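You operate a simulated robot arm through the tools that you are given. There is no shell and no other tool. Be economical: measure what you need, move in short steps, check, and stop when the job is done.

You run a simulated robot arm. Do the job below in one go: nothing can be reset, and whatever is moved stays where it is left.

Task
Fetch the white bar and set it on the island top by the phone. Open the third tap drawer from the top, take the bottle on the long table and put it away in the inside from the top of the third tap drawer and shut the drawer again. Take the pink sponge and leave it on the island top left of the sink. Open the right sliding door, take the beaker labelled "S5" from the long table and put it on the lower shelf behind the sliding doors, then shut the door. Take the waste bottle and put it on the blue tray on the counter under the pegboard. Pull the bags drawer open. Any order will do. Set down upright: bottle, beaker, waste bottle.

Only the result counts: the job must be done as asked and must still hold three seconds after the hand-in. Knocking over, shifting, dropping, spilling or breaking anything else fails it.

Robot
A 7-joint arm with a fingered hand on a trunk, on a base that drives. Base frame: it is fixed to the floor where the robot stands at the start and does not move with it; the origin is under the middle of the robot, x ahead of it, y to its left, z up; the surface under the hand at the start is at about z = 860. Lengths are in mm, angles in degrees, forces in N, time in s.
With the tool pointing down near the work surface it reaches from about 340 to 720 mm from the robot's upright axis, wherever it stands. Its first joint turns from -69.0 to 172.0 degrees. Places, roughly: bags drawer [7000, -200, 200]; beaker [750, 0, 1000]; blue tray (24x16x3 cm) [7200, -600, 900]; bottle [500, 0, 1000]; inside of the third tap drawer [1700, -2800, 400]; island top by the phone [3300, -600, 900]; island top left of the sink [3300, 1700, 900]; lower shelf behind the sliding doors [4200, 3800, 900]; pink sponge (7x9x3 cm) [700, -200, 900]; right sliding door [4400, 3600, 1300]; third tap drawer [1700, -2700, 400]; waste bottle [7000, -750, 1000]; white bar (4x2x2 cm) [700, 100, 900]. Payload 3.4 kg.
The TCP is the grasp point between the finger pads, 25 mm short of the fingertips. In the tool frame z runs along the fingers and y along their closing line. The gripper opens to 88 mm. The gripper's body begins 29 mm behind the TCP. The gripper is a hand of 4 fingers: y runs from the thumb to the fingers, the wrist lies at [-13, -97, -162] in the tool frame, and closing takes about 1.5 s.
Orientation is told as [roll, pitch, yaw] about the base's x, y, z axes, in that order, counted from this pose: with the fingers straight down and the wrist toward the robot, the tool's x, y and z point along [0, 1, 0], [1, 0, 0] and [0, 0, -1] of the base frame.

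Tools
- The arm moves only by the tool nudge_tool. Its argument "rows" is a list that holds one entry, the list of rows, each a list of 7 numbers: the shift along the tool's x, y, z in units of 30 mm (1.0 is 30 mm), then the turn, a rotation vector about the tool's x, y, z in units of 8 degrees (1.0 is 8 degrees), then the opening in per cent of the stroke, from 0 (shut) to 100 (fully open). In form: [[[tx, ty, tz, ax, ay, az, jaw], ...]]. A call has 1 to 10 rows; each row shifts and turns the commanded pose from where the row before left it, along the tool's axes as they then stand. A call with a number of a shift or a turn outside -1 to 1 is refused whole. Each row takes 0.2 s and may step no farther than 50 mm and 8.6 degrees from the row before; otherwise, or with a gripper value out of range, the whole call is refused. A pose out of reach is approached as far as the arm can. The call stops where the force on the tool passes 40 N (or 10 N more than at its start, if that is more) or the arm is blocked; 0.2 s more then pass. The fingers move at their own pace (about 108 mm/s each) and stop on an object; they squeeze with about 29 N. The grip force told is the motor's: it shows also when the fingers shut on nothing. Time passes only in rows, and 0.2 s behind the last, so rows that do not move let the fingers close. The reply holds the time, the measured pose of the TCP, the force on the tool along the base axes, the opening and the grip force, in the units named above and with some noise, with the torque about the TCP (base axes, N m) and any sound that the robot's microphone picked up.
- Cameras (640 x 400 px; columns grow to the right, rows downward): "scene" is now at [132.1, -23.5, 1439.4]; the picture's right is [-0.27, -0.96, 0.00], its down [-0.61, 0.17, -0.77] and it looks along [0.75, -0.21, -0.63] (base axes); focal length 262 px, centre (320, 200). "wrist" rides on the gripper at [64, -83, -98] in the tool frame; the picture's right is [-0.62, 0.37, -0.69], its down [-0.71, -0.63, 0.30] and it looks along [-0.32, 0.68, 0.65] (tool axes); focal length 265 px, centre (320, 200). There is no depth. A picture from a camera that has moved, and an enlarged one, comes with that camera's place and axes in the base frame and with its lens.
- camera(camera): a new picture of that camera. No time passes.
- move_column(by): slides the trunk up (or, below 0, down) by that many mm; the arm and the scene camera ride with it, the base frame stays. It gives what a move gives, with no picture.
- roll_base(legs): drives the robot by 1 to 6 legs, each [ahead, left, turn to the left] in mm, mm and degrees, along the robot's own axes; the way and the turn of a leg run together, so that a leg with both is an arc; at most 1500 mm and 180 degrees a leg. The arm and the cameras ride along, it lands a little off, and it stops where it bumps. It gives what a move gives.
- grasp_type(shape): the hand has 4 fingers and takes this shape, open, in about a second: jaw (thumb against the fingers, like two jaws); tri (thumb and two fingers); tip (a fingertip pinch); poke (one finger out to press); point (the index stretched); flat (the hand flat); cup (the hand cupped); fist (a fist). The gripper value then closes the fingers along that shape, each until it touches; the sizes above hold for jaw. It gives what a move gives, with no picture.
- pan_tilt(pan, tilt): turns the head with the scene camera to pan (to the left, within 86 degrees either way) and tilt (down, from -29 to 69), counted from straight ahead of the robot. It gives what a move gives.
- close_up(camera, box): a new picture of the part [left, top, right, bottom] of that camera's present view, enlarged. No time passes.
- close_job(): hands the job in; it is judged then, once.

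Go step by step. Nothing tells you exact positions but the pictures and the camera data: compare them with the known pose of the tool, close in by small moves and look again before you grip or let go. The budget is 217 turns and 218 pictures, counting those below and the enlarged ones. Unless the task says otherwise, let go and move clear before handing in.

The tools are called after ">>>" as name(argument=value, ...) on one line, values as JSON. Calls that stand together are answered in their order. nudge_tool: Moves the arm, as the interface text tells. Its arguments: {"type":"object","properties":{"rows":{"type":"array","items":{"type":"array","items":{"type":"array","items":{"type":"number"}}}}},"required":["rows"]} The other tools are called the same way: move_column (by) slides the trunk up or down; grasp_type (shape) gives the hand a shape; roll_base (legs) drives the base; pan_tilt (pan, tilt) turns the head that bears the scene camera; camera (camera) takes a picture; close_up (camera, box) takes an enlarged picture of a part of a camera's view; close_job () hands the job in.

At the start:

```text
t: 0.0
tcp_pos: [548.0, -24.2, 1122.9]
tcp_rot: [0.0, -0.1, 0.0]
contact_force: [0.8, 0.7, 0.2]
wrist_torque: [0.03, 0.01, 0.0]
grip_width: 87.4
finger_force: 0.1
shape: jaw
trunk travel left (down, up): [-750.0, 90.0]
robot x, y, heading: [-3.7, 0.3, -0.1]
head pan, tilt: [-15.5, 39.3]
```

scene: 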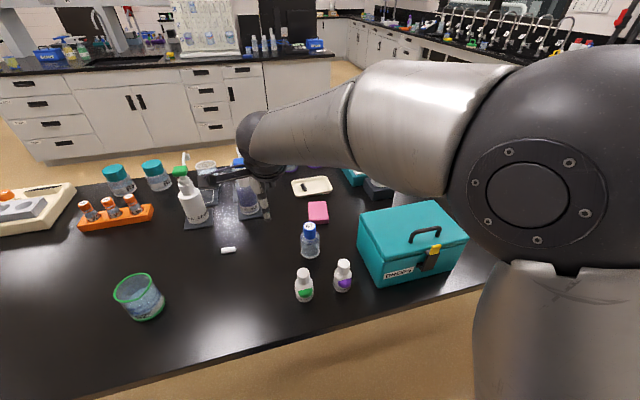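
wrist: 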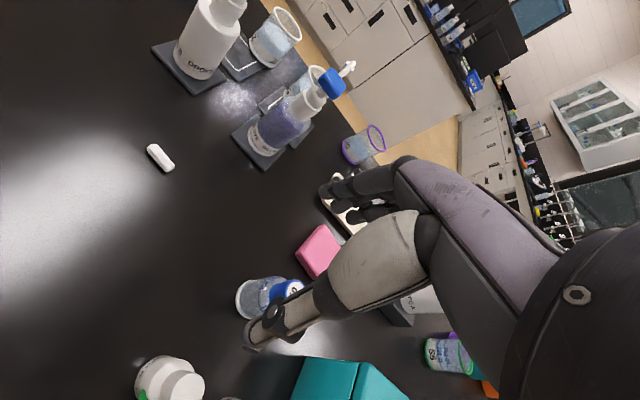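

I see the long table with the bar, sponge, several bottles and beakers. I'll look closer to identify the labels first.

>>> close_up(camera="scene", box=[70, 140, 290, 280])

>>> close_up(camera="scene", box=[230, 160, 480, 310])

>>> close_up(camera="wrist", box=[320, 250, 520, 400])

```text
2.86 times, centred on (180, 210) of scene
camera zoom: at [132.1, -23.5, 1439.4], right [-0.27, -0.96, 0.0], down [-0.61, 0.17, -0.77], along [0.75, -0.21, -0.63], focal length 748 px, centre (720, 171)
```

zoom: 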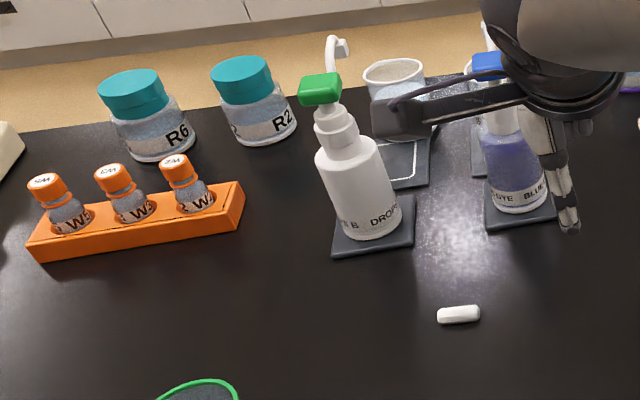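

```text
2.56 times, centred on (355, 235) of scene
camera zoom: at [132.1, -23.5, 1439.4], right [-0.27, -0.96, 0.0], down [-0.61, 0.17, -0.77], along [0.75, -0.21, -0.63], focal length 671 px, centre (230, 110)
```

zoom: 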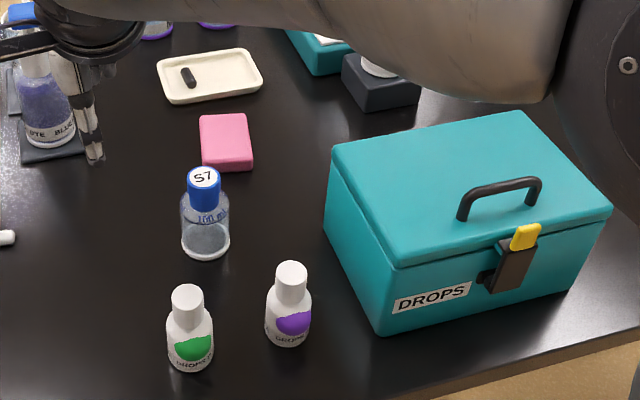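

```text
2.67 times, centred on (420, 325) of wrist
camera zoom: at [465.2, 41.1, 1222.4], right [0.37, -0.62, 0.69], down [-0.63, -0.71, -0.3], along [0.68, -0.32, -0.65], focal length 708 px, centre (53, -133)
```

zoom: 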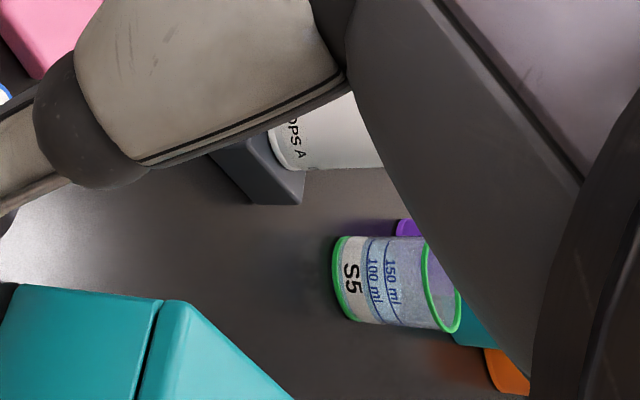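

The bar, the sponge and the S7 bottle are near; the S5 beaker seems to be farther right. I'll look around with the head.

>>> pan_tilt(pan=-60, tilt=30)

>>> camera(camera="scene")

>>> pan_tilt(pan=30, tilt=25)

>>> camera(camera="scene")

>>> pan_tilt(pan=-15, tilt=10)

>>> camera(camera="scene")

```text
t: 1.1
tcp_pos: [548.2, -23.0, 1122.9]
tcp_rot: [0.0, 0.0, -0.1]
contact_force: [0.2, -0.1, -0.5]
wrist_torque: [-0.02, 0.04, 0.0]
grip_width: 87.6
finger_force: 0.0
shape: jaw
trunk travel left (down, up): [-750.0, 90.0]
robot x, y, heading: [-4.0, -3.6, 0.0]
head pan, tilt: [-60.0, 30.0]
```

```text
212 pictures are left
camera scene: at [95.1, -78.9, 1453.7], right [-0.87, -0.5, 0.0], down [-0.25, 0.43, -0.87], along [0.43, -0.75, -0.5], focal length 262 px, centre (320, 200)
```

scene: 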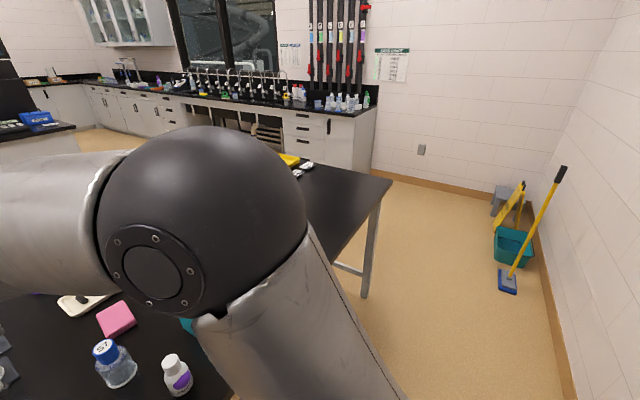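

```text
t: 2.8
tcp_pos: [547.6, -24.4, 1123.9]
tcp_rot: [0.0, 0.0, 0.0]
contact_force: [0.2, 1.2, -0.3]
wrist_torque: [-0.06, 0.01, -0.02]
grip_width: 87.5
finger_force: 0.0
shape: jaw
trunk travel left (down, up): [-750.0, 90.0]
robot x, y, heading: [2.2, 3.4, -0.1]
head pan, tilt: [30.0, 25.0]
```

```text
211 pictures are left
camera scene: at [129.6, 45.3, 1461.7], right [0.5, -0.87, 0.0], down [-0.37, -0.21, -0.91], along [0.79, 0.45, -0.42], focal length 262 px, centre (320, 200)
```

scene: 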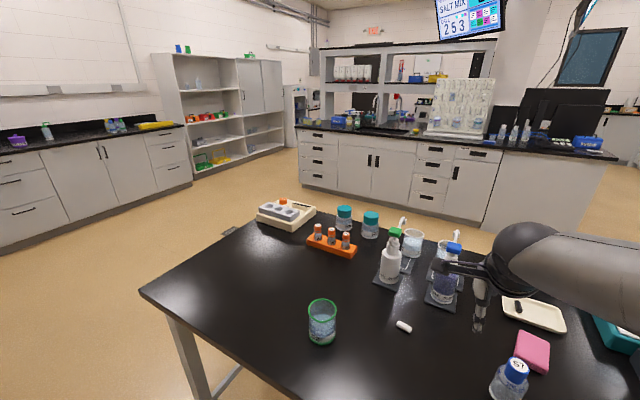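

```text
t: 3.9
tcp_pos: [548.2, -23.9, 1123.0]
tcp_rot: [0.0, 0.0, 0.0]
contact_force: [-0.5, -0.3, 0.3]
wrist_torque: [-0.03, -0.01, -0.02]
grip_width: 87.1
finger_force: 0.2
shape: jaw
trunk travel left (down, up): [-750.0, 90.0]
robot x, y, heading: [1.6, 1.8, -0.1]
head pan, tilt: [-15.0, 10.0]
```

```text
210 pictures are left
camera scene: at [139.6, -24.6, 1486.0], right [-0.26, -0.97, 0.0], down [-0.17, 0.04, -0.98], along [0.95, -0.25, -0.17], focal length 262 px, centre (320, 200)
```

scene: 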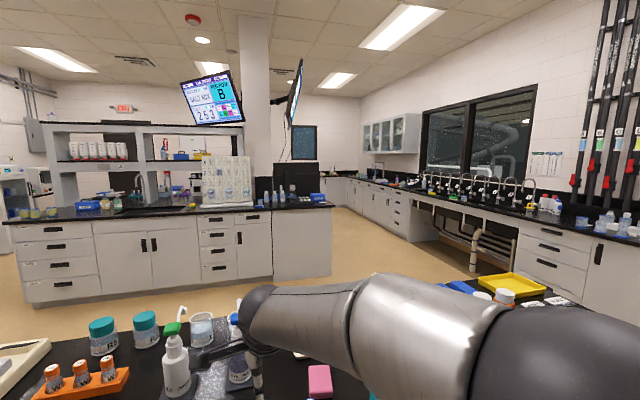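

The bar is at about (659, 95), lying along y, so the default hand orientation fits. I'll move above it.

>>> nudge_tool(rows=[[[0.79, 0.74, 0, 0, 0, 0, 100], [0.79, 0.74, 0, 0, 0, 0, 100], [0.79, 0.74, 0, 0, 0, 0, 100], [0.79, 0.74, 0, 0, 0, 0, 100], [0.79, 0.74, 0, 0, 0, 0, 100], [0, 0, 1, 0, 0, 0, 100], [0, 0, 1, 0, 0, 0, 100], [0, 0, 1, 0, 0, 0, 100], [0, 0, 1, 0, 0, 0, 100], [0, 0, 0, 0, 0, 0, 100]]])

>>> camera(camera="wrist")

>>> pan_tilt(pan=15, tilt=45)

>>> camera(camera="scene")

```text
t: 6.1
tcp_pos: [658.0, 96.2, 1002.1]
tcp_rot: [-0.2, 0.0, 0.0]
contact_force: [0.5, 0.0, 0.3]
wrist_torque: [-0.01, -0.02, -0.01]
grip_width: 87.5
finger_force: 0.0
shape: jaw
trunk travel left (down, up): [-750.0, 90.0]
robot x, y, heading: [0.7, -3.4, 0.1]
head pan, tilt: [-15.0, 10.0]
```

```text
209 pictures are left
camera wrist: at [574.5, 160.8, 1101.1], right [0.37, -0.62, 0.69], down [-0.63, -0.72, -0.3], along [0.68, -0.32, -0.65], focal length 265 px, centre (320, 200)
```

wrist: 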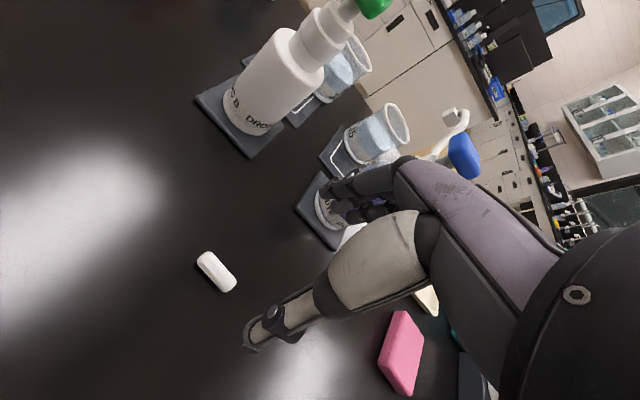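

```text
t: 7.1
tcp_pos: [658.2, 95.2, 1003.0]
tcp_rot: [0.0, 0.0, 0.1]
contact_force: [-0.2, 0.6, -0.1]
wrist_torque: [0.0, 0.0, -0.01]
grip_width: 87.4
finger_force: 0.1
shape: jaw
trunk travel left (down, up): [-750.0, 90.0]
robot x, y, heading: [-0.3, -0.2, 0.1]
head pan, tilt: [15.0, 45.0]
```

```text
208 pictures are left
camera scene: at [128.4, 20.4, 1431.2], right [0.26, -0.97, 0.0], down [-0.68, -0.18, -0.71], along [0.68, 0.18, -0.71], focal length 262 px, centre (320, 200)
```

scene: 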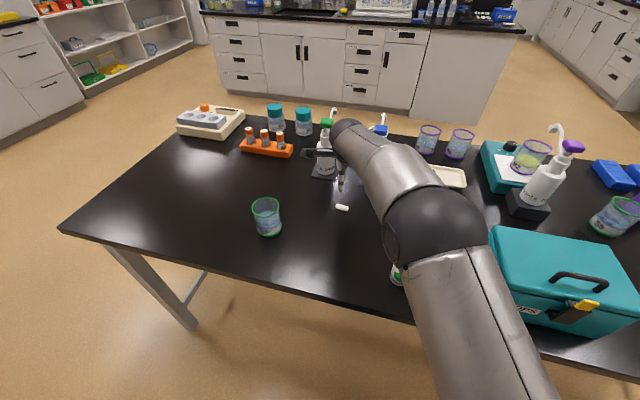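

The bar is straight under the TCP. Descending and gripping.

>>> nudge_tool(rows=[[[0, 0, 1, 0, 0, 0, 100], [0, 0, 1, 0, 0, 0, 100], [0, 0, 1, 0, 0, 0, 100], [0, 0, 0.75, 0, 0, 0, 100], [0, 0, 0, 0, 0, 0, 0], [0, 0, 0, 0, 0, 0, 0], [0, 0, 0, 0, 0, 0, 0], [0, 0, 0, 0, 0, 0, 0], [0, 0, 0, 0, 0, 0, 0], [0, 0, 0, 0, 0, 0, 0]]])

>>> nudge_tool(rows=[[[0, 0, 0, 0, 0, 0, 0], [0, 0, 0, 0, 0, 0, 0], [0, 0, -0.5, 0, 0, 0, 0], [0, 0, -1, 0, 0, 0, 0], [0, 0, -1, 0, 0, 0, 0]]])

>>> camera(camera="wrist")

```text
t: 9.3
tcp_pos: [658.7, 95.9, 891.2]
tcp_rot: [0.1, 0.0, 0.0]
contact_force: [0.3, 0.4, 0.2]
wrist_torque: [-0.02, -0.01, 0.05]
grip_width: 9.6
finger_force: 29.2
shape: jaw
trunk travel left (down, up): [-750.0, 90.0]
robot x, y, heading: [-1.8, 2.8, -0.0]
head pan, tilt: [15.0, 45.0]
```

```text
t: 10.5
tcp_pos: [657.0, 95.6, 965.4]
tcp_rot: [-0.1, -0.1, 0.0]
contact_force: [-0.2, 0.7, 0.0]
wrist_torque: [-0.01, 0.01, -0.01]
grip_width: 9.7
finger_force: 28.9
shape: jaw
trunk travel left (down, up): [-750.0, 90.0]
robot x, y, heading: [-2.4, -1.5, 0.1]
head pan, tilt: [15.0, 45.0]
```

```text
207 pictures are left
camera wrist: at [574.6, 160.5, 1065.4], right [0.37, -0.62, 0.69], down [-0.63, -0.71, -0.3], along [0.68, -0.32, -0.65], focal length 265 px, centre (320, 200)
```

wrist: 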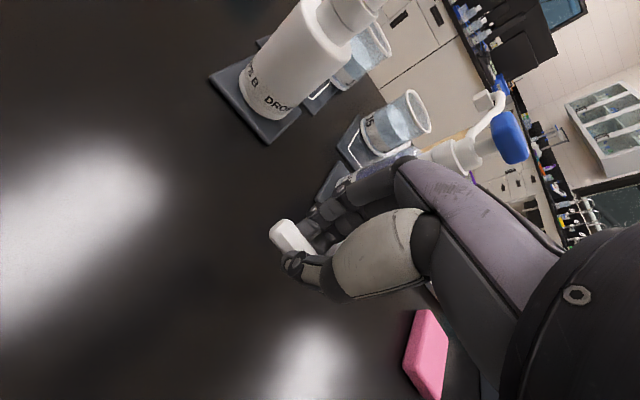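

The bar is held. I'll lift, tuck the arm in, back off, and drive round the right end of the table toward the island.

>>> nudge_tool(rows=[[[0, 0, -1, 0, 0, 0, 0], [0, 0, -1, 0, 0, 0, 0], [0, 0, -1, 0, 0, 0, 0], [0, 0, -1, 0, 0, 0, 0], [0, 0, -1, 0, 0, 0, 0], [-0.5, -1, 0, 0, 0, 0, 0], [-0.5, -1, 0, 0, 0, 0, 0], [-0.5, -1, 0, 0, 0, 0, 0], [-0.5, -1, 0, 0, 0, 0, 0], [-0.5, -1, 0, 0, 0, 0, 0]]])

>>> roll_base(legs=[[-400, 0, 0], [0, -1000, 0], [0, -900, 0], [1500, 0, 0], [1000, 0, 0]])

>>> pan_tilt(pan=20, tilt=20)

>>> camera(camera="scene")

```text
t: 12.2
tcp_pos: [587.3, 50.8, 1007.3]
tcp_rot: [0.8, 12.4, -1.4]
contact_force: [-0.3, 0.1, -0.8]
wrist_torque: [0.02, 0.01, 0.01]
grip_width: 9.6
finger_force: 29.0
shape: jaw
trunk travel left (down, up): [-750.0, 90.0]
robot x, y, heading: [-1.4, 3.7, 0.1]
head pan, tilt: [15.0, 45.0]
stopped in row 8: the arm was blocked; the commanded pose is now the measured one
```

```text
t: 14.7
tcp_pos: [197.2, 50.1, 1007.6]
tcp_rot: [0.9, 12.4, -1.4]
contact_force: [0.5, 0.2, 0.6]
wrist_torque: [0.03, -0.05, -0.01]
grip_width: 10.0
finger_force: 29.0
shape: jaw
trunk travel left (down, up): [-750.0, 90.0]
robot x, y, heading: [-391.2, 1.9, 0.0]
head pan, tilt: [15.0, 45.0]
stopped in leg 1: the robot was blocked; the commanded pose is now the measured one
```

```text
t: 15.6
tcp_pos: [198.3, 49.0, 1007.9]
tcp_rot: [1.0, 12.3, -1.5]
contact_force: [0.2, 0.0, -1.7]
wrist_torque: [-0.01, 0.02, -0.02]
grip_width: 9.6
finger_force: 28.4
shape: jaw
trunk travel left (down, up): [-750.0, 90.0]
robot x, y, heading: [-390.0, -0.3, -0.0]
head pan, tilt: [20.0, 20.0]
```

```text
206 pictures are left
camera scene: at [-253.0, 31.2, 1469.7], right [0.34, -0.94, 0.0], down [-0.32, -0.12, -0.94], along [0.88, 0.32, -0.34], focal length 262 px, centre (320, 200)
```

scene: 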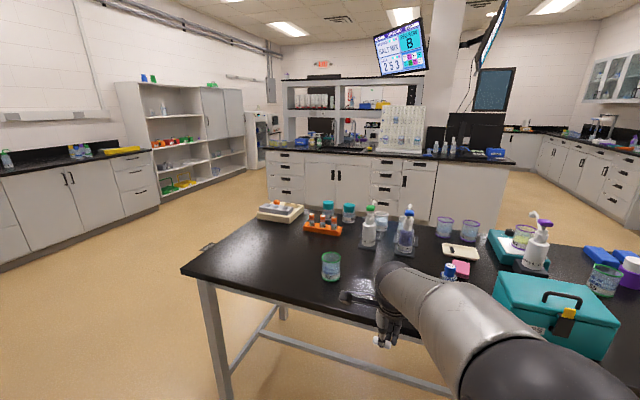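

The arm was blocked on lifting and is tilted by 12°, but nothing fell. I'll straighten the hand here in free air.

>>> nudge_tool(rows=[[[0, 0, 0, -0.8, 0, 0, 0], [0, 0, 0, -0.75, 0, 0, 0], [0, 0, 0, 0, 0, 0, 0]]])

>>> camera(camera="wrist")

```text
t: 16.6
tcp_pos: [196.8, 28.2, 976.7]
tcp_rot: [3.4, 4.7, -4.7]
contact_force: [0.1, -0.6, -0.1]
wrist_torque: [0.03, -0.03, -0.01]
grip_width: 9.8
finger_force: 29.2
shape: jaw
trunk travel left (down, up): [-750.0, 90.0]
robot x, y, heading: [-395.1, -0.9, 0.1]
head pan, tilt: [20.0, 20.0]
stopped in row 3: the arm was blocked; the commanded pose is now the measured one
```

```text
205 pictures are left
camera wrist: at [128.2, 92.7, 1085.7], right [0.36, -0.69, 0.62], down [-0.71, -0.64, -0.29], along [0.6, -0.34, -0.72], focal length 265 px, centre (320, 200)
```

wrist: 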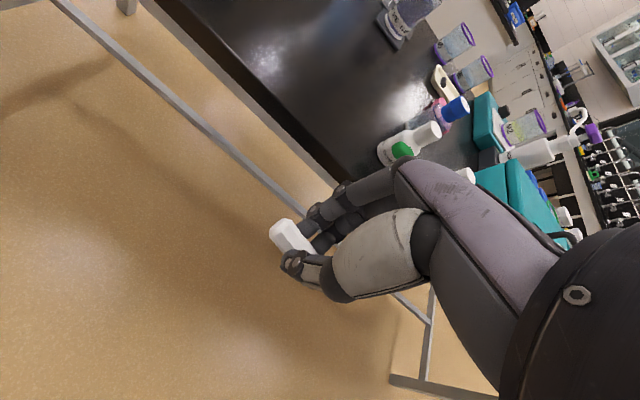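

Probably a fold limit of the elbow. I'll move outward a little and then straighten.

>>> nudge_tool(rows=[[[0, 1, 0, 0, 0, 0, 0], [0, 1, 0, 0, 0, 0, 0], [0, 0, 0, 0, 0, 0, 0]]])

```text
t: 17.4
tcp_pos: [256.8, 27.0, 971.1]
tcp_rot: [3.0, 4.4, -4.4]
contact_force: [0.5, -0.1, 0.2]
wrist_torque: [0.03, 0.0, 0.01]
grip_width: 9.7
finger_force: 28.9
shape: jaw
trunk travel left (down, up): [-750.0, 90.0]
robot x, y, heading: [-388.9, 0.9, -0.1]
head pan, tilt: [20.0, 20.0]
```

>>> nudge_tool(rows=[[[0, 0, 0, -0.27, -0.19, -0.27, 0], [0, 0, 0, -0.27, -0.19, -0.27, 0], [0, 0, -1, 0, 0, 0, 0], [0, 0, -1, 0, 0, 0, 0], [0, 0, 0, 0, 0, 0, 0]]])

```text
t: 18.6
tcp_pos: [254.8, 24.5, 1032.4]
tcp_rot: [0.1, 0.0, -0.2]
contact_force: [0.3, 0.2, 0.0]
wrist_torque: [-0.02, -0.04, 0.01]
grip_width: 9.8
finger_force: 29.1
shape: jaw
trunk travel left (down, up): [-750.0, 90.0]
robot x, y, heading: [-391.6, -0.6, 0.1]
head pan, tilt: [20.0, 20.0]
```

Straight again. Now I drive right, then ahead past the table.

>>> roll_base(legs=[[0, -1000, 0], [0, -850, 0], [1500, 0, 0], [1000, 0, 0]])

>>> pan_tilt(pan=45, tilt=20)

>>> camera(camera="scene")

>>> pan_tilt(pan=-45, tilt=20)

>>> camera(camera="scene")

```text
t: 26.6
tcp_pos: [265.1, -1566.1, 1031.7]
tcp_rot: [0.3, 0.0, 0.6]
contact_force: [-0.3, -1.1, 0.1]
wrist_torque: [0.0, 0.0, 0.03]
grip_width: 9.8
finger_force: 29.0
shape: jaw
trunk travel left (down, up): [-750.0, 90.0]
robot x, y, heading: [-379.5, -1593.8, 0.8]
head pan, tilt: [20.0, 20.0]
stopped in leg 2: the robot was blocked; the commanded pose is now the measured one
```

```text
t: 27.5
tcp_pos: [265.3, -1561.3, 1031.2]
tcp_rot: [0.1, 0.0, 0.6]
contact_force: [0.0, -0.8, 0.1]
wrist_torque: [0.01, 0.0, 0.01]
grip_width: 9.8
finger_force: 28.8
shape: jaw
trunk travel left (down, up): [-750.0, 90.0]
robot x, y, heading: [-380.4, -1590.0, 0.4]
head pan, tilt: [45.0, 20.0]
```

```text
204 pictures are left
camera scene: at [-264.0, -1529.0, 1469.8], right [0.71, -0.7, 0.0], down [-0.24, -0.24, -0.94], along [0.66, 0.67, -0.34], focal length 262 px, centre (320, 200)
```

scene: 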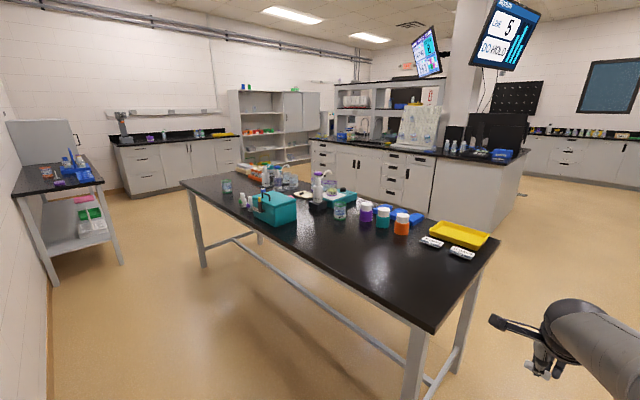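

```text
t: 29.1
tcp_pos: [265.8, -1561.4, 1032.4]
tcp_rot: [0.1, 0.0, 0.6]
contact_force: [-0.1, -0.7, 0.1]
wrist_torque: [0.0, -0.01, -0.03]
grip_width: 9.8
finger_force: 28.9
shape: jaw
trunk travel left (down, up): [-750.0, 90.0]
robot x, y, heading: [-379.6, -1595.3, 0.4]
head pan, tilt: [-45.0, 20.0]
```

```text
203 pictures are left
camera scene: at [-262.5, -1660.2, 1469.8], right [-0.7, -0.72, 0.0], down [-0.24, 0.24, -0.94], along [0.67, -0.66, -0.34], focal length 262 px, centre (320, 200)
```

scene: 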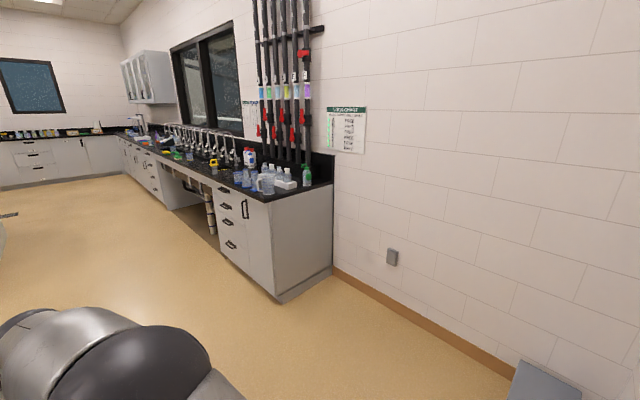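

Something blocked the base on the right; I'll look down there.

>>> pan_tilt(pan=-86, tilt=40)

>>> camera(camera="scene")

```text
t: 30.2
tcp_pos: [264.8, -1562.2, 1032.1]
tcp_rot: [0.1, 0.0, 0.6]
contact_force: [0.2, -0.3, -0.4]
wrist_torque: [-0.01, -0.02, 0.03]
grip_width: 9.5
finger_force: 29.2
shape: jaw
trunk travel left (down, up): [-750.0, 90.0]
robot x, y, heading: [-381.4, -1595.2, 0.7]
head pan, tilt: [-85.9, 40.0]
```

```text
202 pictures are left
camera scene: at [-322.1, -1679.9, 1438.4], right [-1.0, -0.08, 0.0], down [-0.05, 0.64, -0.77], along [0.06, -0.76, -0.64], focal length 262 px, centre (320, 200)
```

scene: 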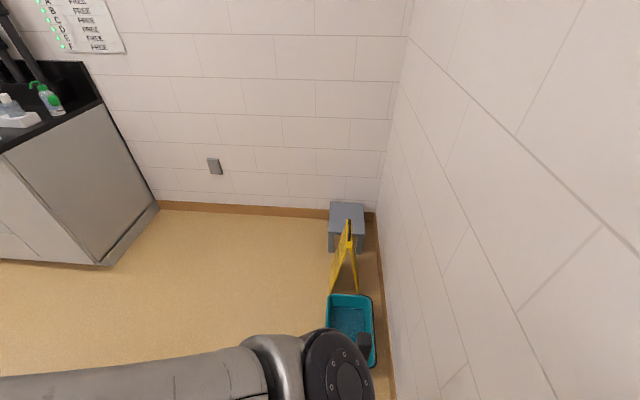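

>>> roll_base(legs=[[330, 0, 0], [0, -200, 0]])

>>> camera(camera="scene")

```text
t: 33.6
tcp_pos: [599.2, -1760.4, 1031.9]
tcp_rot: [0.1, -0.1, 0.5]
contact_force: [-0.3, 0.1, -0.7]
wrist_torque: [0.0, -0.02, 0.0]
grip_width: 9.4
finger_force: 29.3
shape: jaw
trunk travel left (down, up): [-750.0, 90.0]
robot x, y, heading: [-49.0, -1792.5, 0.5]
head pan, tilt: [-85.9, 40.0]
```

```text
201 pictures are left
camera scene: at [10.1, -1877.0, 1438.3], right [-1.0, -0.08, 0.0], down [-0.05, 0.64, -0.77], along [0.06, -0.76, -0.64], focal length 262 px, centre (320, 200)
```

scene: 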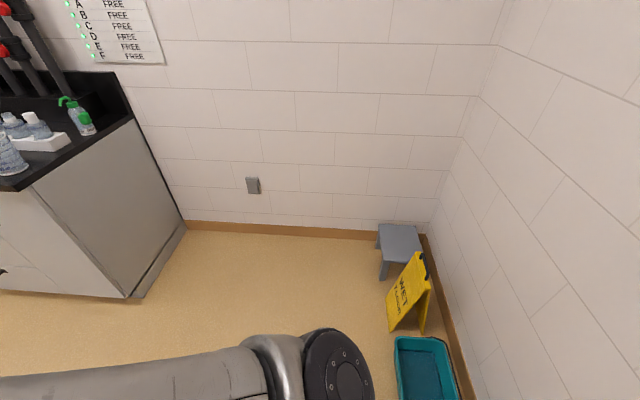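

>>> pan_tilt(pan=-86, tilt=62)

>>> camera(camera="scene")

>>> roll_base(legs=[[1500, 0, 0], [700, 0, 0], [0, 600, 0]])

>>> pan_tilt(pan=25, tilt=20)

>>> camera(camera="scene")

```text
t: 34.5
tcp_pos: [597.6, -1759.7, 1031.9]
tcp_rot: [0.1, 0.0, 0.4]
contact_force: [-0.5, -0.3, -0.7]
wrist_torque: [-0.02, 0.01, 0.03]
grip_width: 9.6
finger_force: 29.0
shape: jaw
trunk travel left (down, up): [-750.0, 90.0]
robot x, y, heading: [-45.0, -1793.4, 0.4]
head pan, tilt: [-85.9, 62.0]
```

```text
200 pictures are left
camera scene: at [8.5, -1855.7, 1409.4], right [-1.0, -0.08, 0.0], down [-0.07, 0.88, -0.47], along [0.04, -0.47, -0.88], focal length 262 px, centre (320, 200)
```

scene: 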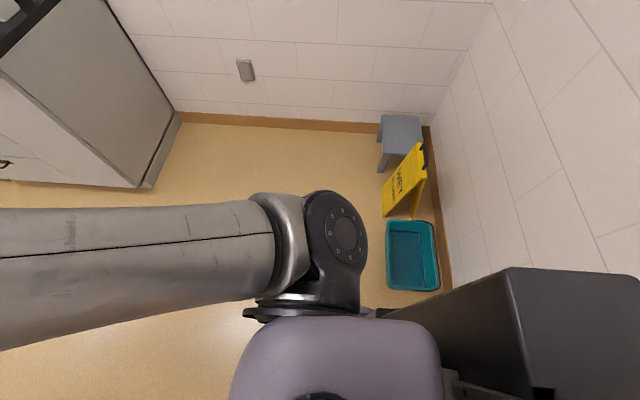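

```text
t: 48.4
tcp_pos: [2806.8, -1132.3, 1032.0]
tcp_rot: [0.2, 0.0, 1.2]
contact_force: [-0.5, -0.3, 1.0]
wrist_torque: [-0.03, -0.01, 0.04]
grip_width: 9.7
finger_force: 29.7
shape: jaw
trunk travel left (down, up): [-750.0, 90.0]
robot x, y, heading: [2161.5, -1171.5, 1.4]
head pan, tilt: [-85.9, 62.0]
```

```text
t: 50.2
tcp_pos: [2806.5, -1131.4, 1031.8]
tcp_rot: [0.1, 0.0, 1.2]
contact_force: [0.3, 0.6, -0.7]
wrist_torque: [-0.01, 0.03, 0.03]
grip_width: 9.6
finger_force: 28.8
shape: jaw
trunk travel left (down, up): [-750.0, 90.0]
robot x, y, heading: [2162.9, -1170.2, 1.1]
head pan, tilt: [25.0, 20.0]
```

```text
199 pictures are left
camera scene: at [2296.3, -1129.6, 1469.7], right [0.44, -0.9, 0.0], down [-0.31, -0.15, -0.94], along [0.84, 0.41, -0.34], focal length 262 px, centre (320, 200)
```

scene: 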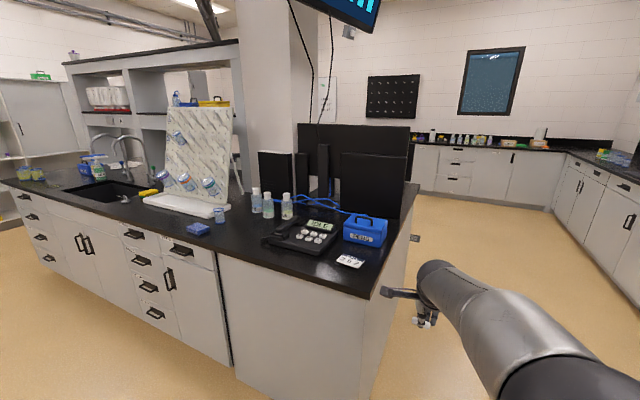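

I see the phone on the island near (3270, −575). Taking a closer view to pick a free spot beside it.

>>> close_up(camera="scene", box=[180, 170, 420, 320])

```text
2.67 times, centred on (300, 245) of scene
camera zoom: at [2296.3, -1129.6, 1469.7], right [0.44, -0.9, 0.0], down [-0.31, -0.15, -0.94], along [0.84, 0.41, -0.34], focal length 699 px, centre (373, 80)
```

zoom: 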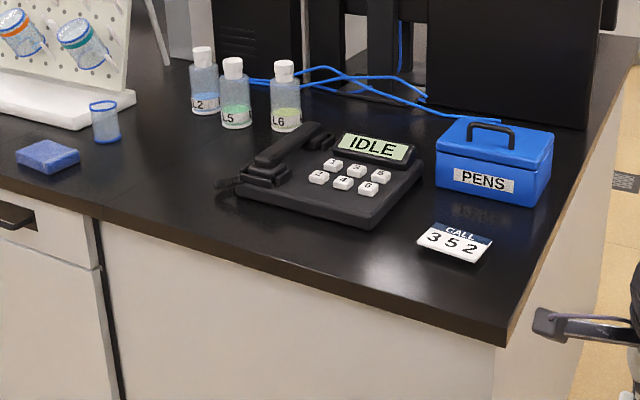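

I'll set the bar just in front of the phone at about (3040, −600). Driving to face it.

>>> roll_base(legs=[[0, 555, -1.2], [235, 0, 0]])

>>> pan_tilt(pan=0, tilt=40)

>>> camera(camera="scene")

>>> camera(camera="wrist")

```text
t: 54.8
tcp_pos: [3042.2, -609.7, 1030.9]
tcp_rot: [0.1, 0.0, -1.3]
contact_force: [-0.1, 0.4, 0.0]
wrist_torque: [0.01, 0.02, 0.0]
grip_width: 9.9
finger_force: 29.0
shape: jaw
trunk travel left (down, up): [-750.0, 90.0]
robot x, y, heading: [2399.9, -618.4, -1.3]
head pan, tilt: [25.0, 20.0]
```

```text
t: 55.7
tcp_pos: [3042.6, -609.1, 1031.0]
tcp_rot: [0.0, 0.2, -1.2]
contact_force: [-0.2, -0.2, -0.8]
wrist_torque: [0.02, -0.01, -0.01]
grip_width: 9.8
finger_force: 29.2
shape: jaw
trunk travel left (down, up): [-750.0, 90.0]
robot x, y, heading: [2398.8, -621.1, -1.2]
head pan, tilt: [0.0, 40.0]
```

```text
197 pictures are left
camera scene: at [2532.9, -625.1, 1438.4], right [-0.02, -1.0, 0.0], down [-0.64, 0.01, -0.77], along [0.77, -0.02, -0.64], focal length 262 px, centre (320, 200)
```

scene: 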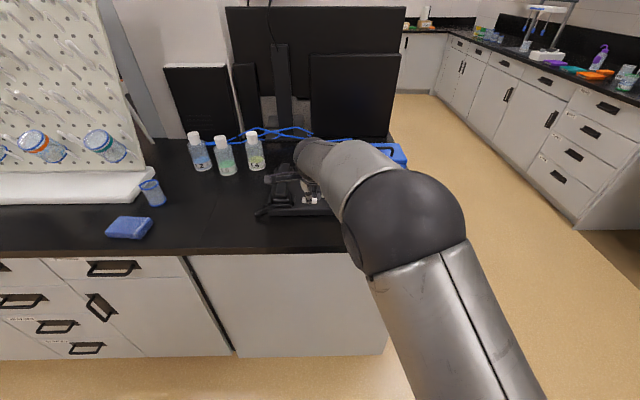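

```text
196 pictures are left
camera wrist: at [2961.3, -542.9, 1131.2], right [0.35, -0.63, 0.69], down [-0.65, -0.7, -0.31], along [0.68, -0.34, -0.65], focal length 265 px, centre (320, 200)
```

wrist: 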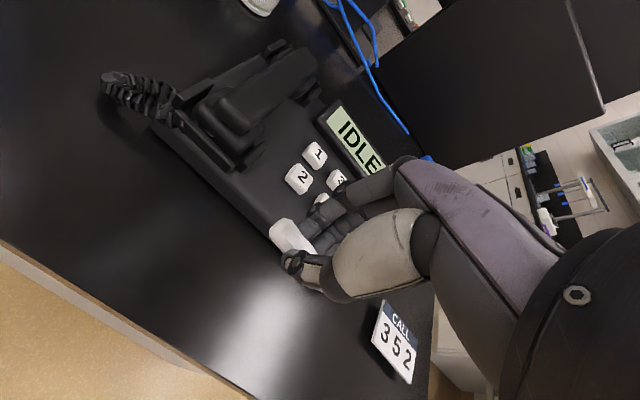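

Spot in front of the phone is free; top is near z≈885. Lowering slowly.

>>> nudge_tool(rows=[[[0, 0, 1, 0, 0, 0, 0], [0, 0, 1, 0, 0, 0, 0], [0, 0, 1, 0, 0, 0, 0], [0, 0, 0.3, 0, 0, 0, 0], [0, 0, 0, 0, 0, 0, 0]]])

>>> camera(camera="wrist")

```text
t: 56.9
tcp_pos: [3043.1, -610.8, 931.5]
tcp_rot: [0.1, 0.0, -1.3]
contact_force: [0.5, 0.8, -0.3]
wrist_torque: [0.01, -0.01, -0.04]
grip_width: 9.9
finger_force: 29.0
shape: jaw
trunk travel left (down, up): [-750.0, 90.0]
robot x, y, heading: [2401.8, -618.8, -1.0]
head pan, tilt: [0.0, 40.0]
```

```text
195 pictures are left
camera wrist: at [2961.9, -544.1, 1031.1], right [0.35, -0.63, 0.69], down [-0.65, -0.7, -0.31], along [0.68, -0.34, -0.65], focal length 265 px, centre (320, 200)
```

wrist: 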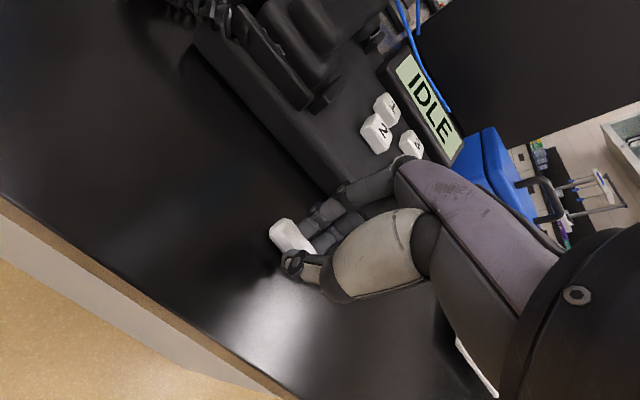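

>>> nudge_tool(rows=[[[0, 0, 0.2, 0, 0, 0, 0], [0, 0, 0.15, 0, 0, 0, 0], [0, 0, 0.15, 0, 0, 0, 0], [0, 0, 0, 0, 0, 0, 0]]])

```text
t: 57.9
tcp_pos: [3041.1, -609.0, 928.1]
tcp_rot: [0.2, -1.0, -1.3]
contact_force: [1.6, -2.5, 37.8]
wrist_torque: [-0.02, -0.2, 0.01]
grip_width: 11.7
finger_force: 29.2
shape: jaw
trunk travel left (down, up): [-750.0, 90.0]
robot x, y, heading: [2399.2, -623.8, -1.2]
head pan, tilt: [0.0, 40.0]
```

Contact: the top is at about z≈897. Easing off, opening partly, and lifting.

>>> nudge_tool(rows=[[[0, 0, -0.25, 0, 0, 0, 0], [0, 0, -0.1, 0, 0, 0, 0], [0, 0, 0, 0, 0, 0, 35], [0, 0, 0, 0, 0, 0, 35], [0, 0, 0, 0, 0, 0, 35], [0, 0, 0, 0, 0, 0, 35], [0, 0, -1, 0, 0, 0, 35], [0, 0, -1, 0, 0, 0, 35], [0, 0, -1, 0, 0, 0, 35], [0, 0, -1, 0, 0, 0, 35]]])

>>> camera(camera="wrist")

```text
t: 60.1
tcp_pos: [3043.5, -608.6, 1049.0]
tcp_rot: [0.1, 0.0, -1.3]
contact_force: [0.7, -0.6, -0.3]
wrist_torque: [-0.01, 0.0, 0.01]
grip_width: 31.0
finger_force: 0.1
shape: jaw
trunk travel left (down, up): [-750.0, 90.0]
robot x, y, heading: [2400.8, -619.4, -1.0]
head pan, tilt: [0.0, 40.0]
```

```text
194 pictures are left
camera wrist: at [2962.2, -543.2, 1148.1], right [0.35, -0.63, 0.69], down [-0.65, -0.7, -0.31], along [0.68, -0.34, -0.65], focal length 265 px, centre (320, 200)
```

wrist: 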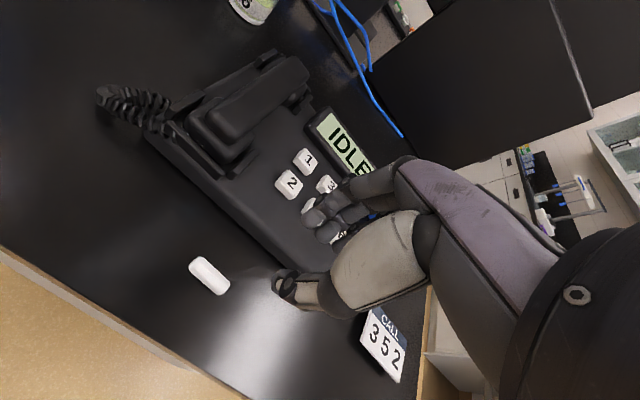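

The bar lies by the phone. Next, with an empty hand, I drive on to the far counter (waste bottle, tray, bags drawer).

>>> roll_base(legs=[[-250, 0, 1.1], [0, -950, 0], [1500, 0, 0], [1500, 0, 0], [700, 0, 0]])

>>> pan_tilt(pan=35, tilt=20)

>>> camera(camera="scene")

```text
t: 84.0
tcp_pos: [6528.8, -1652.3, 1047.4]
tcp_rot: [0.2, 0.1, -2.4]
contact_force: [0.1, -0.6, 0.0]
wrist_torque: [-0.02, -0.02, -0.01]
grip_width: 30.6
finger_force: 0.0
shape: jaw
trunk travel left (down, up): [-750.0, 90.0]
robot x, y, heading: [5883.0, -1647.6, -2.3]
head pan, tilt: [0.0, 40.0]
```

```text
t: 85.0
tcp_pos: [6528.1, -1652.2, 1048.5]
tcp_rot: [0.2, -0.1, -2.4]
contact_force: [-0.6, 0.1, -0.7]
wrist_torque: [-0.04, -0.01, 0.02]
grip_width: 30.8
finger_force: 0.0
shape: jaw
trunk travel left (down, up): [-750.0, 90.0]
robot x, y, heading: [5884.1, -1649.0, -2.6]
head pan, tilt: [35.0, 20.0]
```

```text
193 pictures are left
camera scene: at [6011.0, -1602.7, 1469.7], right [0.54, -0.84, 0.0], down [-0.29, -0.18, -0.94], along [0.79, 0.51, -0.34], focal length 262 px, centre (320, 200)
```

scene: 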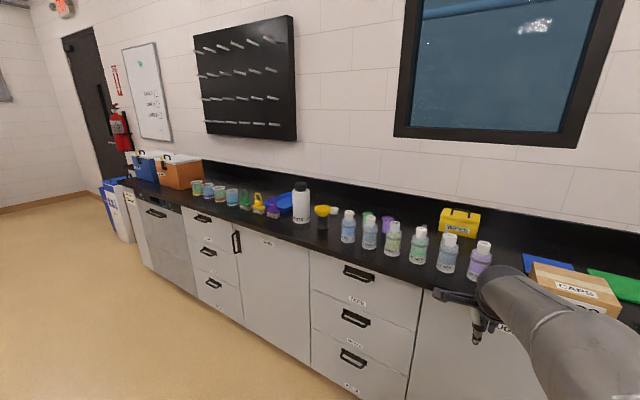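

I see the white waste bottle near (7000, −850) and the blue tray behind it. Driving left to face them.

>>> roll_base(legs=[[0, 850, 2.4]])

>>> pan_tilt(pan=10, tilt=30)

>>> camera(camera="scene")

>>> camera(camera="wrist")

```text
t: 89.6
tcp_pos: [6549.1, -774.5, 1048.5]
tcp_rot: [0.2, 0.0, -0.3]
contact_force: [-0.6, -0.9, -0.2]
wrist_torque: [0.01, 0.01, -0.02]
grip_width: 30.8
finger_force: 0.0
shape: jaw
trunk travel left (down, up): [-750.0, 90.0]
robot x, y, heading: [5902.0, -795.9, -0.3]
head pan, tilt: [35.0, 20.0]
```

```text
t: 90.5
tcp_pos: [6549.8, -773.7, 1048.4]
tcp_rot: [0.2, 0.0, -0.4]
contact_force: [0.3, 1.0, -0.2]
wrist_torque: [-0.01, 0.01, 0.0]
grip_width: 30.6
finger_force: 0.1
shape: jaw
trunk travel left (down, up): [-750.0, 90.0]
robot x, y, heading: [5901.8, -793.7, -0.2]
head pan, tilt: [10.0, 30.0]
```

```text
192 pictures are left
camera scene: at [6042.1, -780.8, 1453.7], right [0.17, -0.99, 0.0], down [-0.49, -0.08, -0.87], along [0.85, 0.15, -0.5], focal length 262 px, centre (320, 200)
```

scene: 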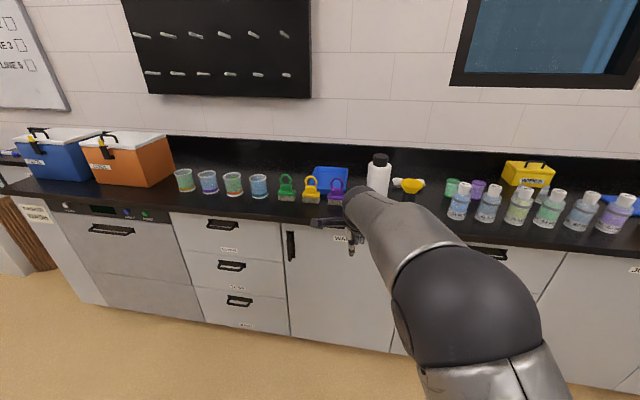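

```text
191 pictures are left
camera wrist: at [6466.7, -708.4, 1147.6], right [0.36, -0.62, 0.69], down [-0.64, -0.71, -0.31], along [0.68, -0.33, -0.66], focal length 265 px, centre (320, 200)
```

wrist: 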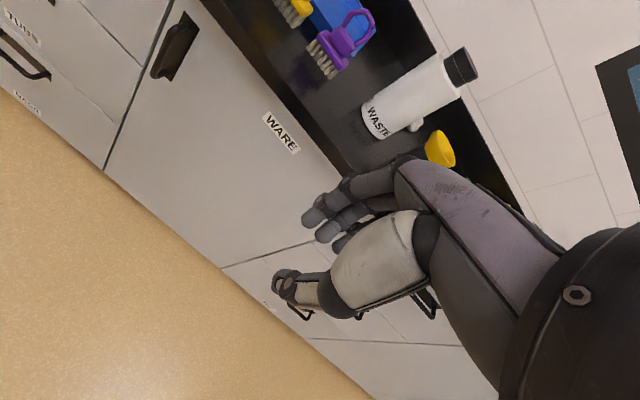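

I'll look at labels and bottle details more closely.

>>> close_up(camera="scene", box=[270, 130, 470, 255])

>>> close_up(camera="scene", box=[30, 190, 290, 352])

>>> close_up(camera="wrist", box=[260, 0, 500, 180])

```text
3.20 times, centred on (370, 192) of scene
camera zoom: at [6042.1, -780.8, 1453.7], right [0.17, -0.99, 0.0], down [-0.49, -0.08, -0.87], along [0.85, 0.15, -0.5], focal length 838 px, centre (160, 224)
```

zoom: 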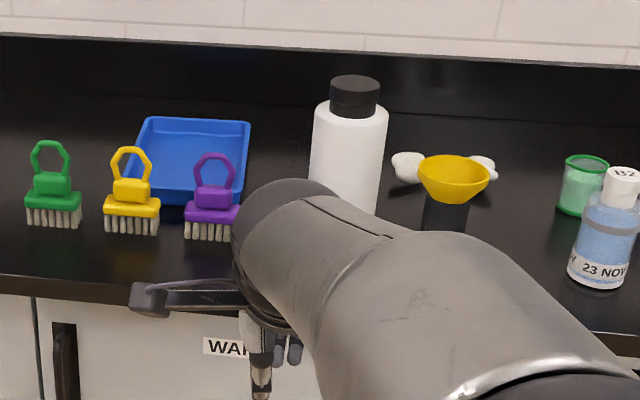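

```text
2.46 times, centred on (160, 271) of scene
camera zoom: at [6042.1, -780.8, 1453.7], right [0.17, -0.99, 0.0], down [-0.49, -0.08, -0.87], along [0.85, 0.15, -0.5], focal length 645 px, centre (714, 25)
```

zoom: 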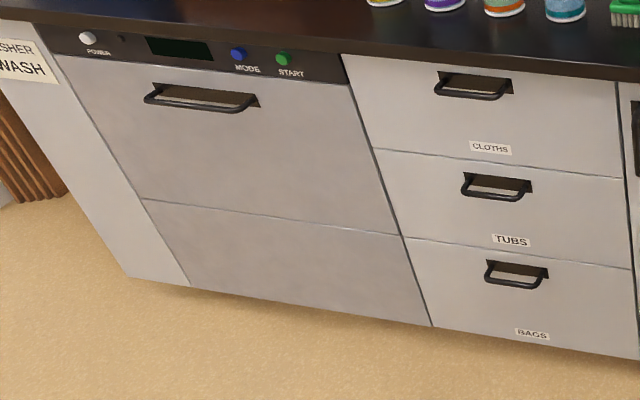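

```text
2.22 times, centred on (380, 90) of wrist
camera zoom: at [6466.7, -708.4, 1147.6], right [0.36, -0.62, 0.69], down [-0.64, -0.71, -0.31], along [0.68, -0.33, -0.66], focal length 590 px, centre (187, 444)
```

zoom: 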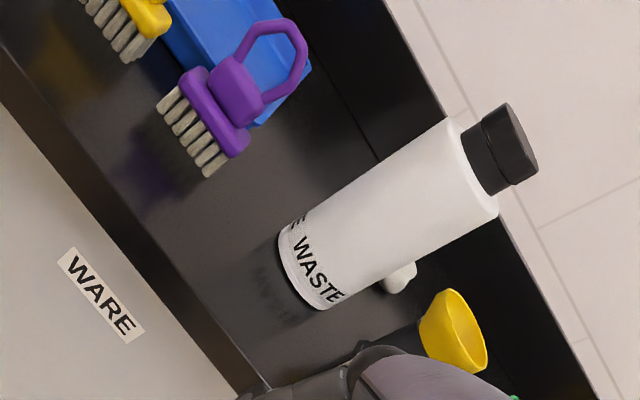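

Bags is the bottom drawer of the left stack. The bottle's cap (about 60 mm, top near z≈1085) can be gripped from above. I'll raise the hand and drive up to the counter.

>>> nudge_tool(rows=[[[0, 0, -1, 0, 0, 0, 100], [0, 0, -1, 0, 0, 0, 100], [0, 0, -1, 0, 0, 0, 100], [0, 0, -1, 0, 0, 0, 100], [0, 0, -0.6, 0, 0, 0, 100], [0, 0, 0, 0, 0, 0, 100]]])

>>> roll_base(legs=[[0, 60, 0.3], [530, 0, 0]])

>>> camera(camera="scene")

>>> camera(camera="wrist")

```text
t: 91.9
tcp_pos: [6548.5, -774.0, 1187.2]
tcp_rot: [0.0, -0.1, -0.4]
contact_force: [-0.1, -0.1, 1.0]
wrist_torque: [-0.03, 0.01, -0.01]
grip_width: 88.0
finger_force: 0.0
shape: jaw
trunk travel left (down, up): [-750.0, 90.0]
robot x, y, heading: [5905.4, -796.8, -0.3]
head pan, tilt: [10.0, 30.0]
```

```text
t: 95.5
tcp_pos: [7082.3, -718.3, 1186.0]
tcp_rot: [0.2, 0.0, -0.5]
contact_force: [0.7, -0.2, 0.2]
wrist_torque: [-0.03, -0.03, -0.02]
grip_width: 87.8
finger_force: 0.1
shape: jaw
trunk travel left (down, up): [-750.0, 90.0]
robot x, y, heading: [6437.4, -737.5, -0.3]
head pan, tilt: [10.0, 30.0]
```

```text
187 pictures are left
camera scene: at [6575.8, -723.5, 1453.7], right [0.17, -0.99, 0.0], down [-0.49, -0.08, -0.87], along [0.85, 0.14, -0.5], focal length 262 px, centre (320, 200)
```

scene: 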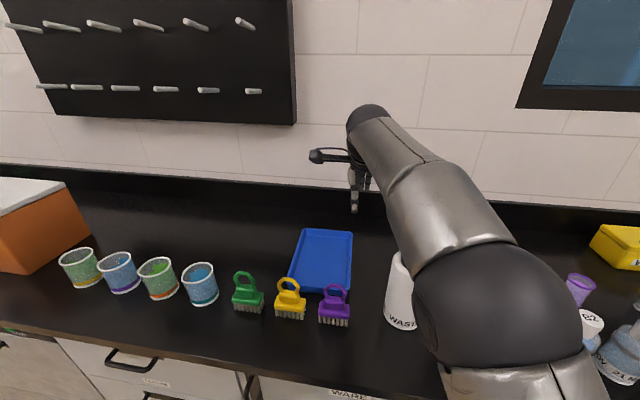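

```text
186 pictures are left
camera wrist: at [7000.2, -652.5, 1285.2], right [0.36, -0.63, 0.69], down [-0.64, -0.71, -0.31], along [0.68, -0.33, -0.65], focal length 265 px, centre (320, 200)
```

wrist: 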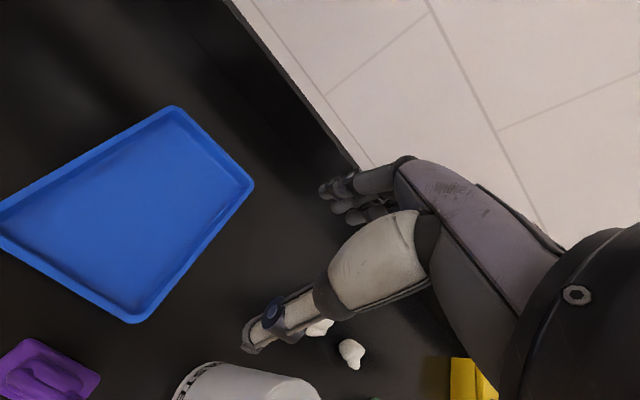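

The tray spans x 7040–7270, y −712…−550. Now I move the hand over toward the bottle and re-measure.

>>> nudge_tool(rows=[[[-0.7, -0.8, 0, 0, 0, 0, 100], [-0.7, -0.8, 0, 0, 0, 0, 100], [-0.6, 0, 0, 0, 0, 0, 100], [0, 0, 0, 0, 0, 0, 100]]])

>>> camera(camera="wrist")

>>> camera(camera="scene")

```text
t: 96.5
tcp_pos: [7033.5, -777.1, 1185.7]
tcp_rot: [0.0, 0.0, -0.4]
contact_force: [-0.3, 0.2, 0.3]
wrist_torque: [0.02, 0.01, -0.01]
grip_width: 87.7
finger_force: 0.0
shape: jaw
trunk travel left (down, up): [-750.0, 90.0]
robot x, y, heading: [6437.8, -736.0, -0.6]
head pan, tilt: [10.0, 30.0]
```

```text
185 pictures are left
camera wrist: at [6952.2, -712.0, 1285.4], right [0.36, -0.62, 0.69], down [-0.64, -0.71, -0.31], along [0.68, -0.33, -0.65], focal length 265 px, centre (320, 200)
```

wrist: 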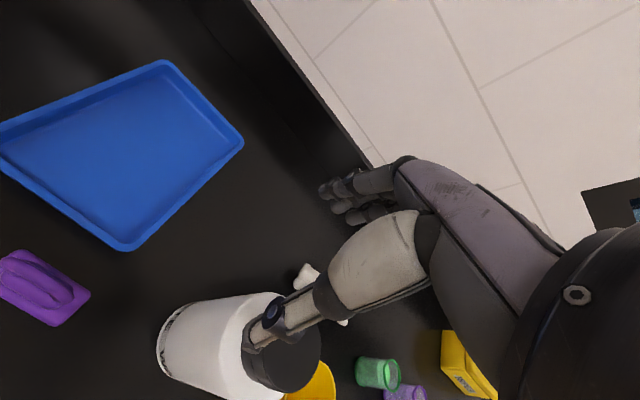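

```text
184 pictures are left
camera scene: at [6575.1, -722.9, 1453.7], right [0.17, -0.99, 0.0], down [-0.49, -0.08, -0.87], along [0.85, 0.14, -0.5], focal length 262 px, centre (320, 200)
```

scene: 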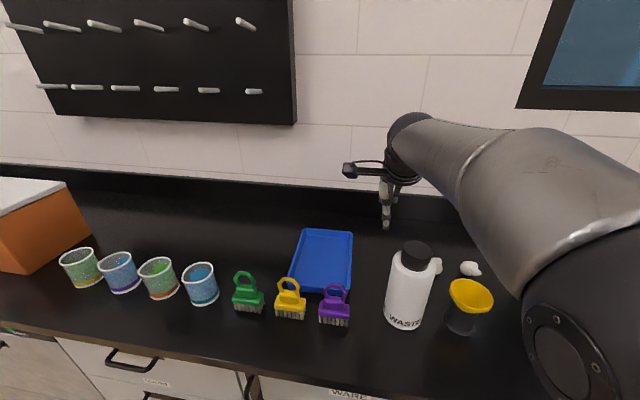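

>>> close_up(camera="scene", box=[360, 220, 480, 340])

>>> close_up(camera="wrist", box=[140, 250, 380, 400])

```text
3.33 times, centred on (420, 280) of scene
camera zoom: at [6575.1, -722.9, 1453.7], right [0.17, -0.99, 0.0], down [-0.49, -0.08, -0.87], along [0.85, 0.14, -0.5], focal length 873 px, centre (-13, -67)
```

zoom: 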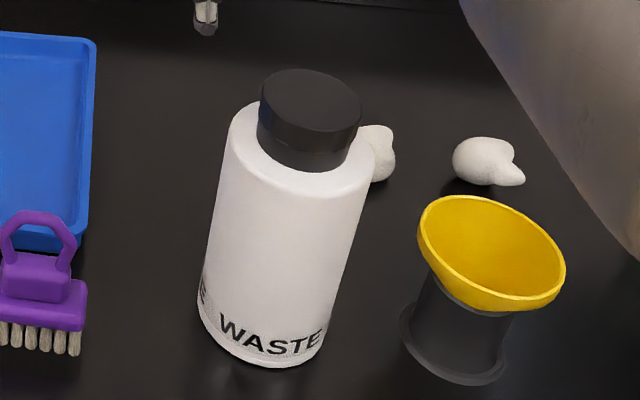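

```text
2.67 times, centred on (260, 325) of wrist
camera zoom: at [6952.2, -712.0, 1285.4], right [0.36, -0.62, 0.69], down [-0.64, -0.71, -0.31], along [0.68, -0.33, -0.65], focal length 708 px, centre (480, -133)
```

zoom: 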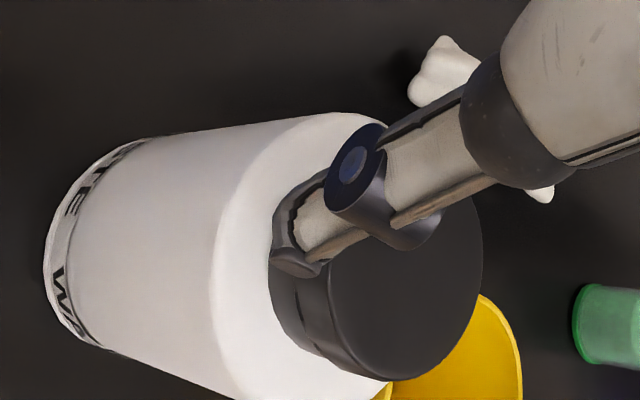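

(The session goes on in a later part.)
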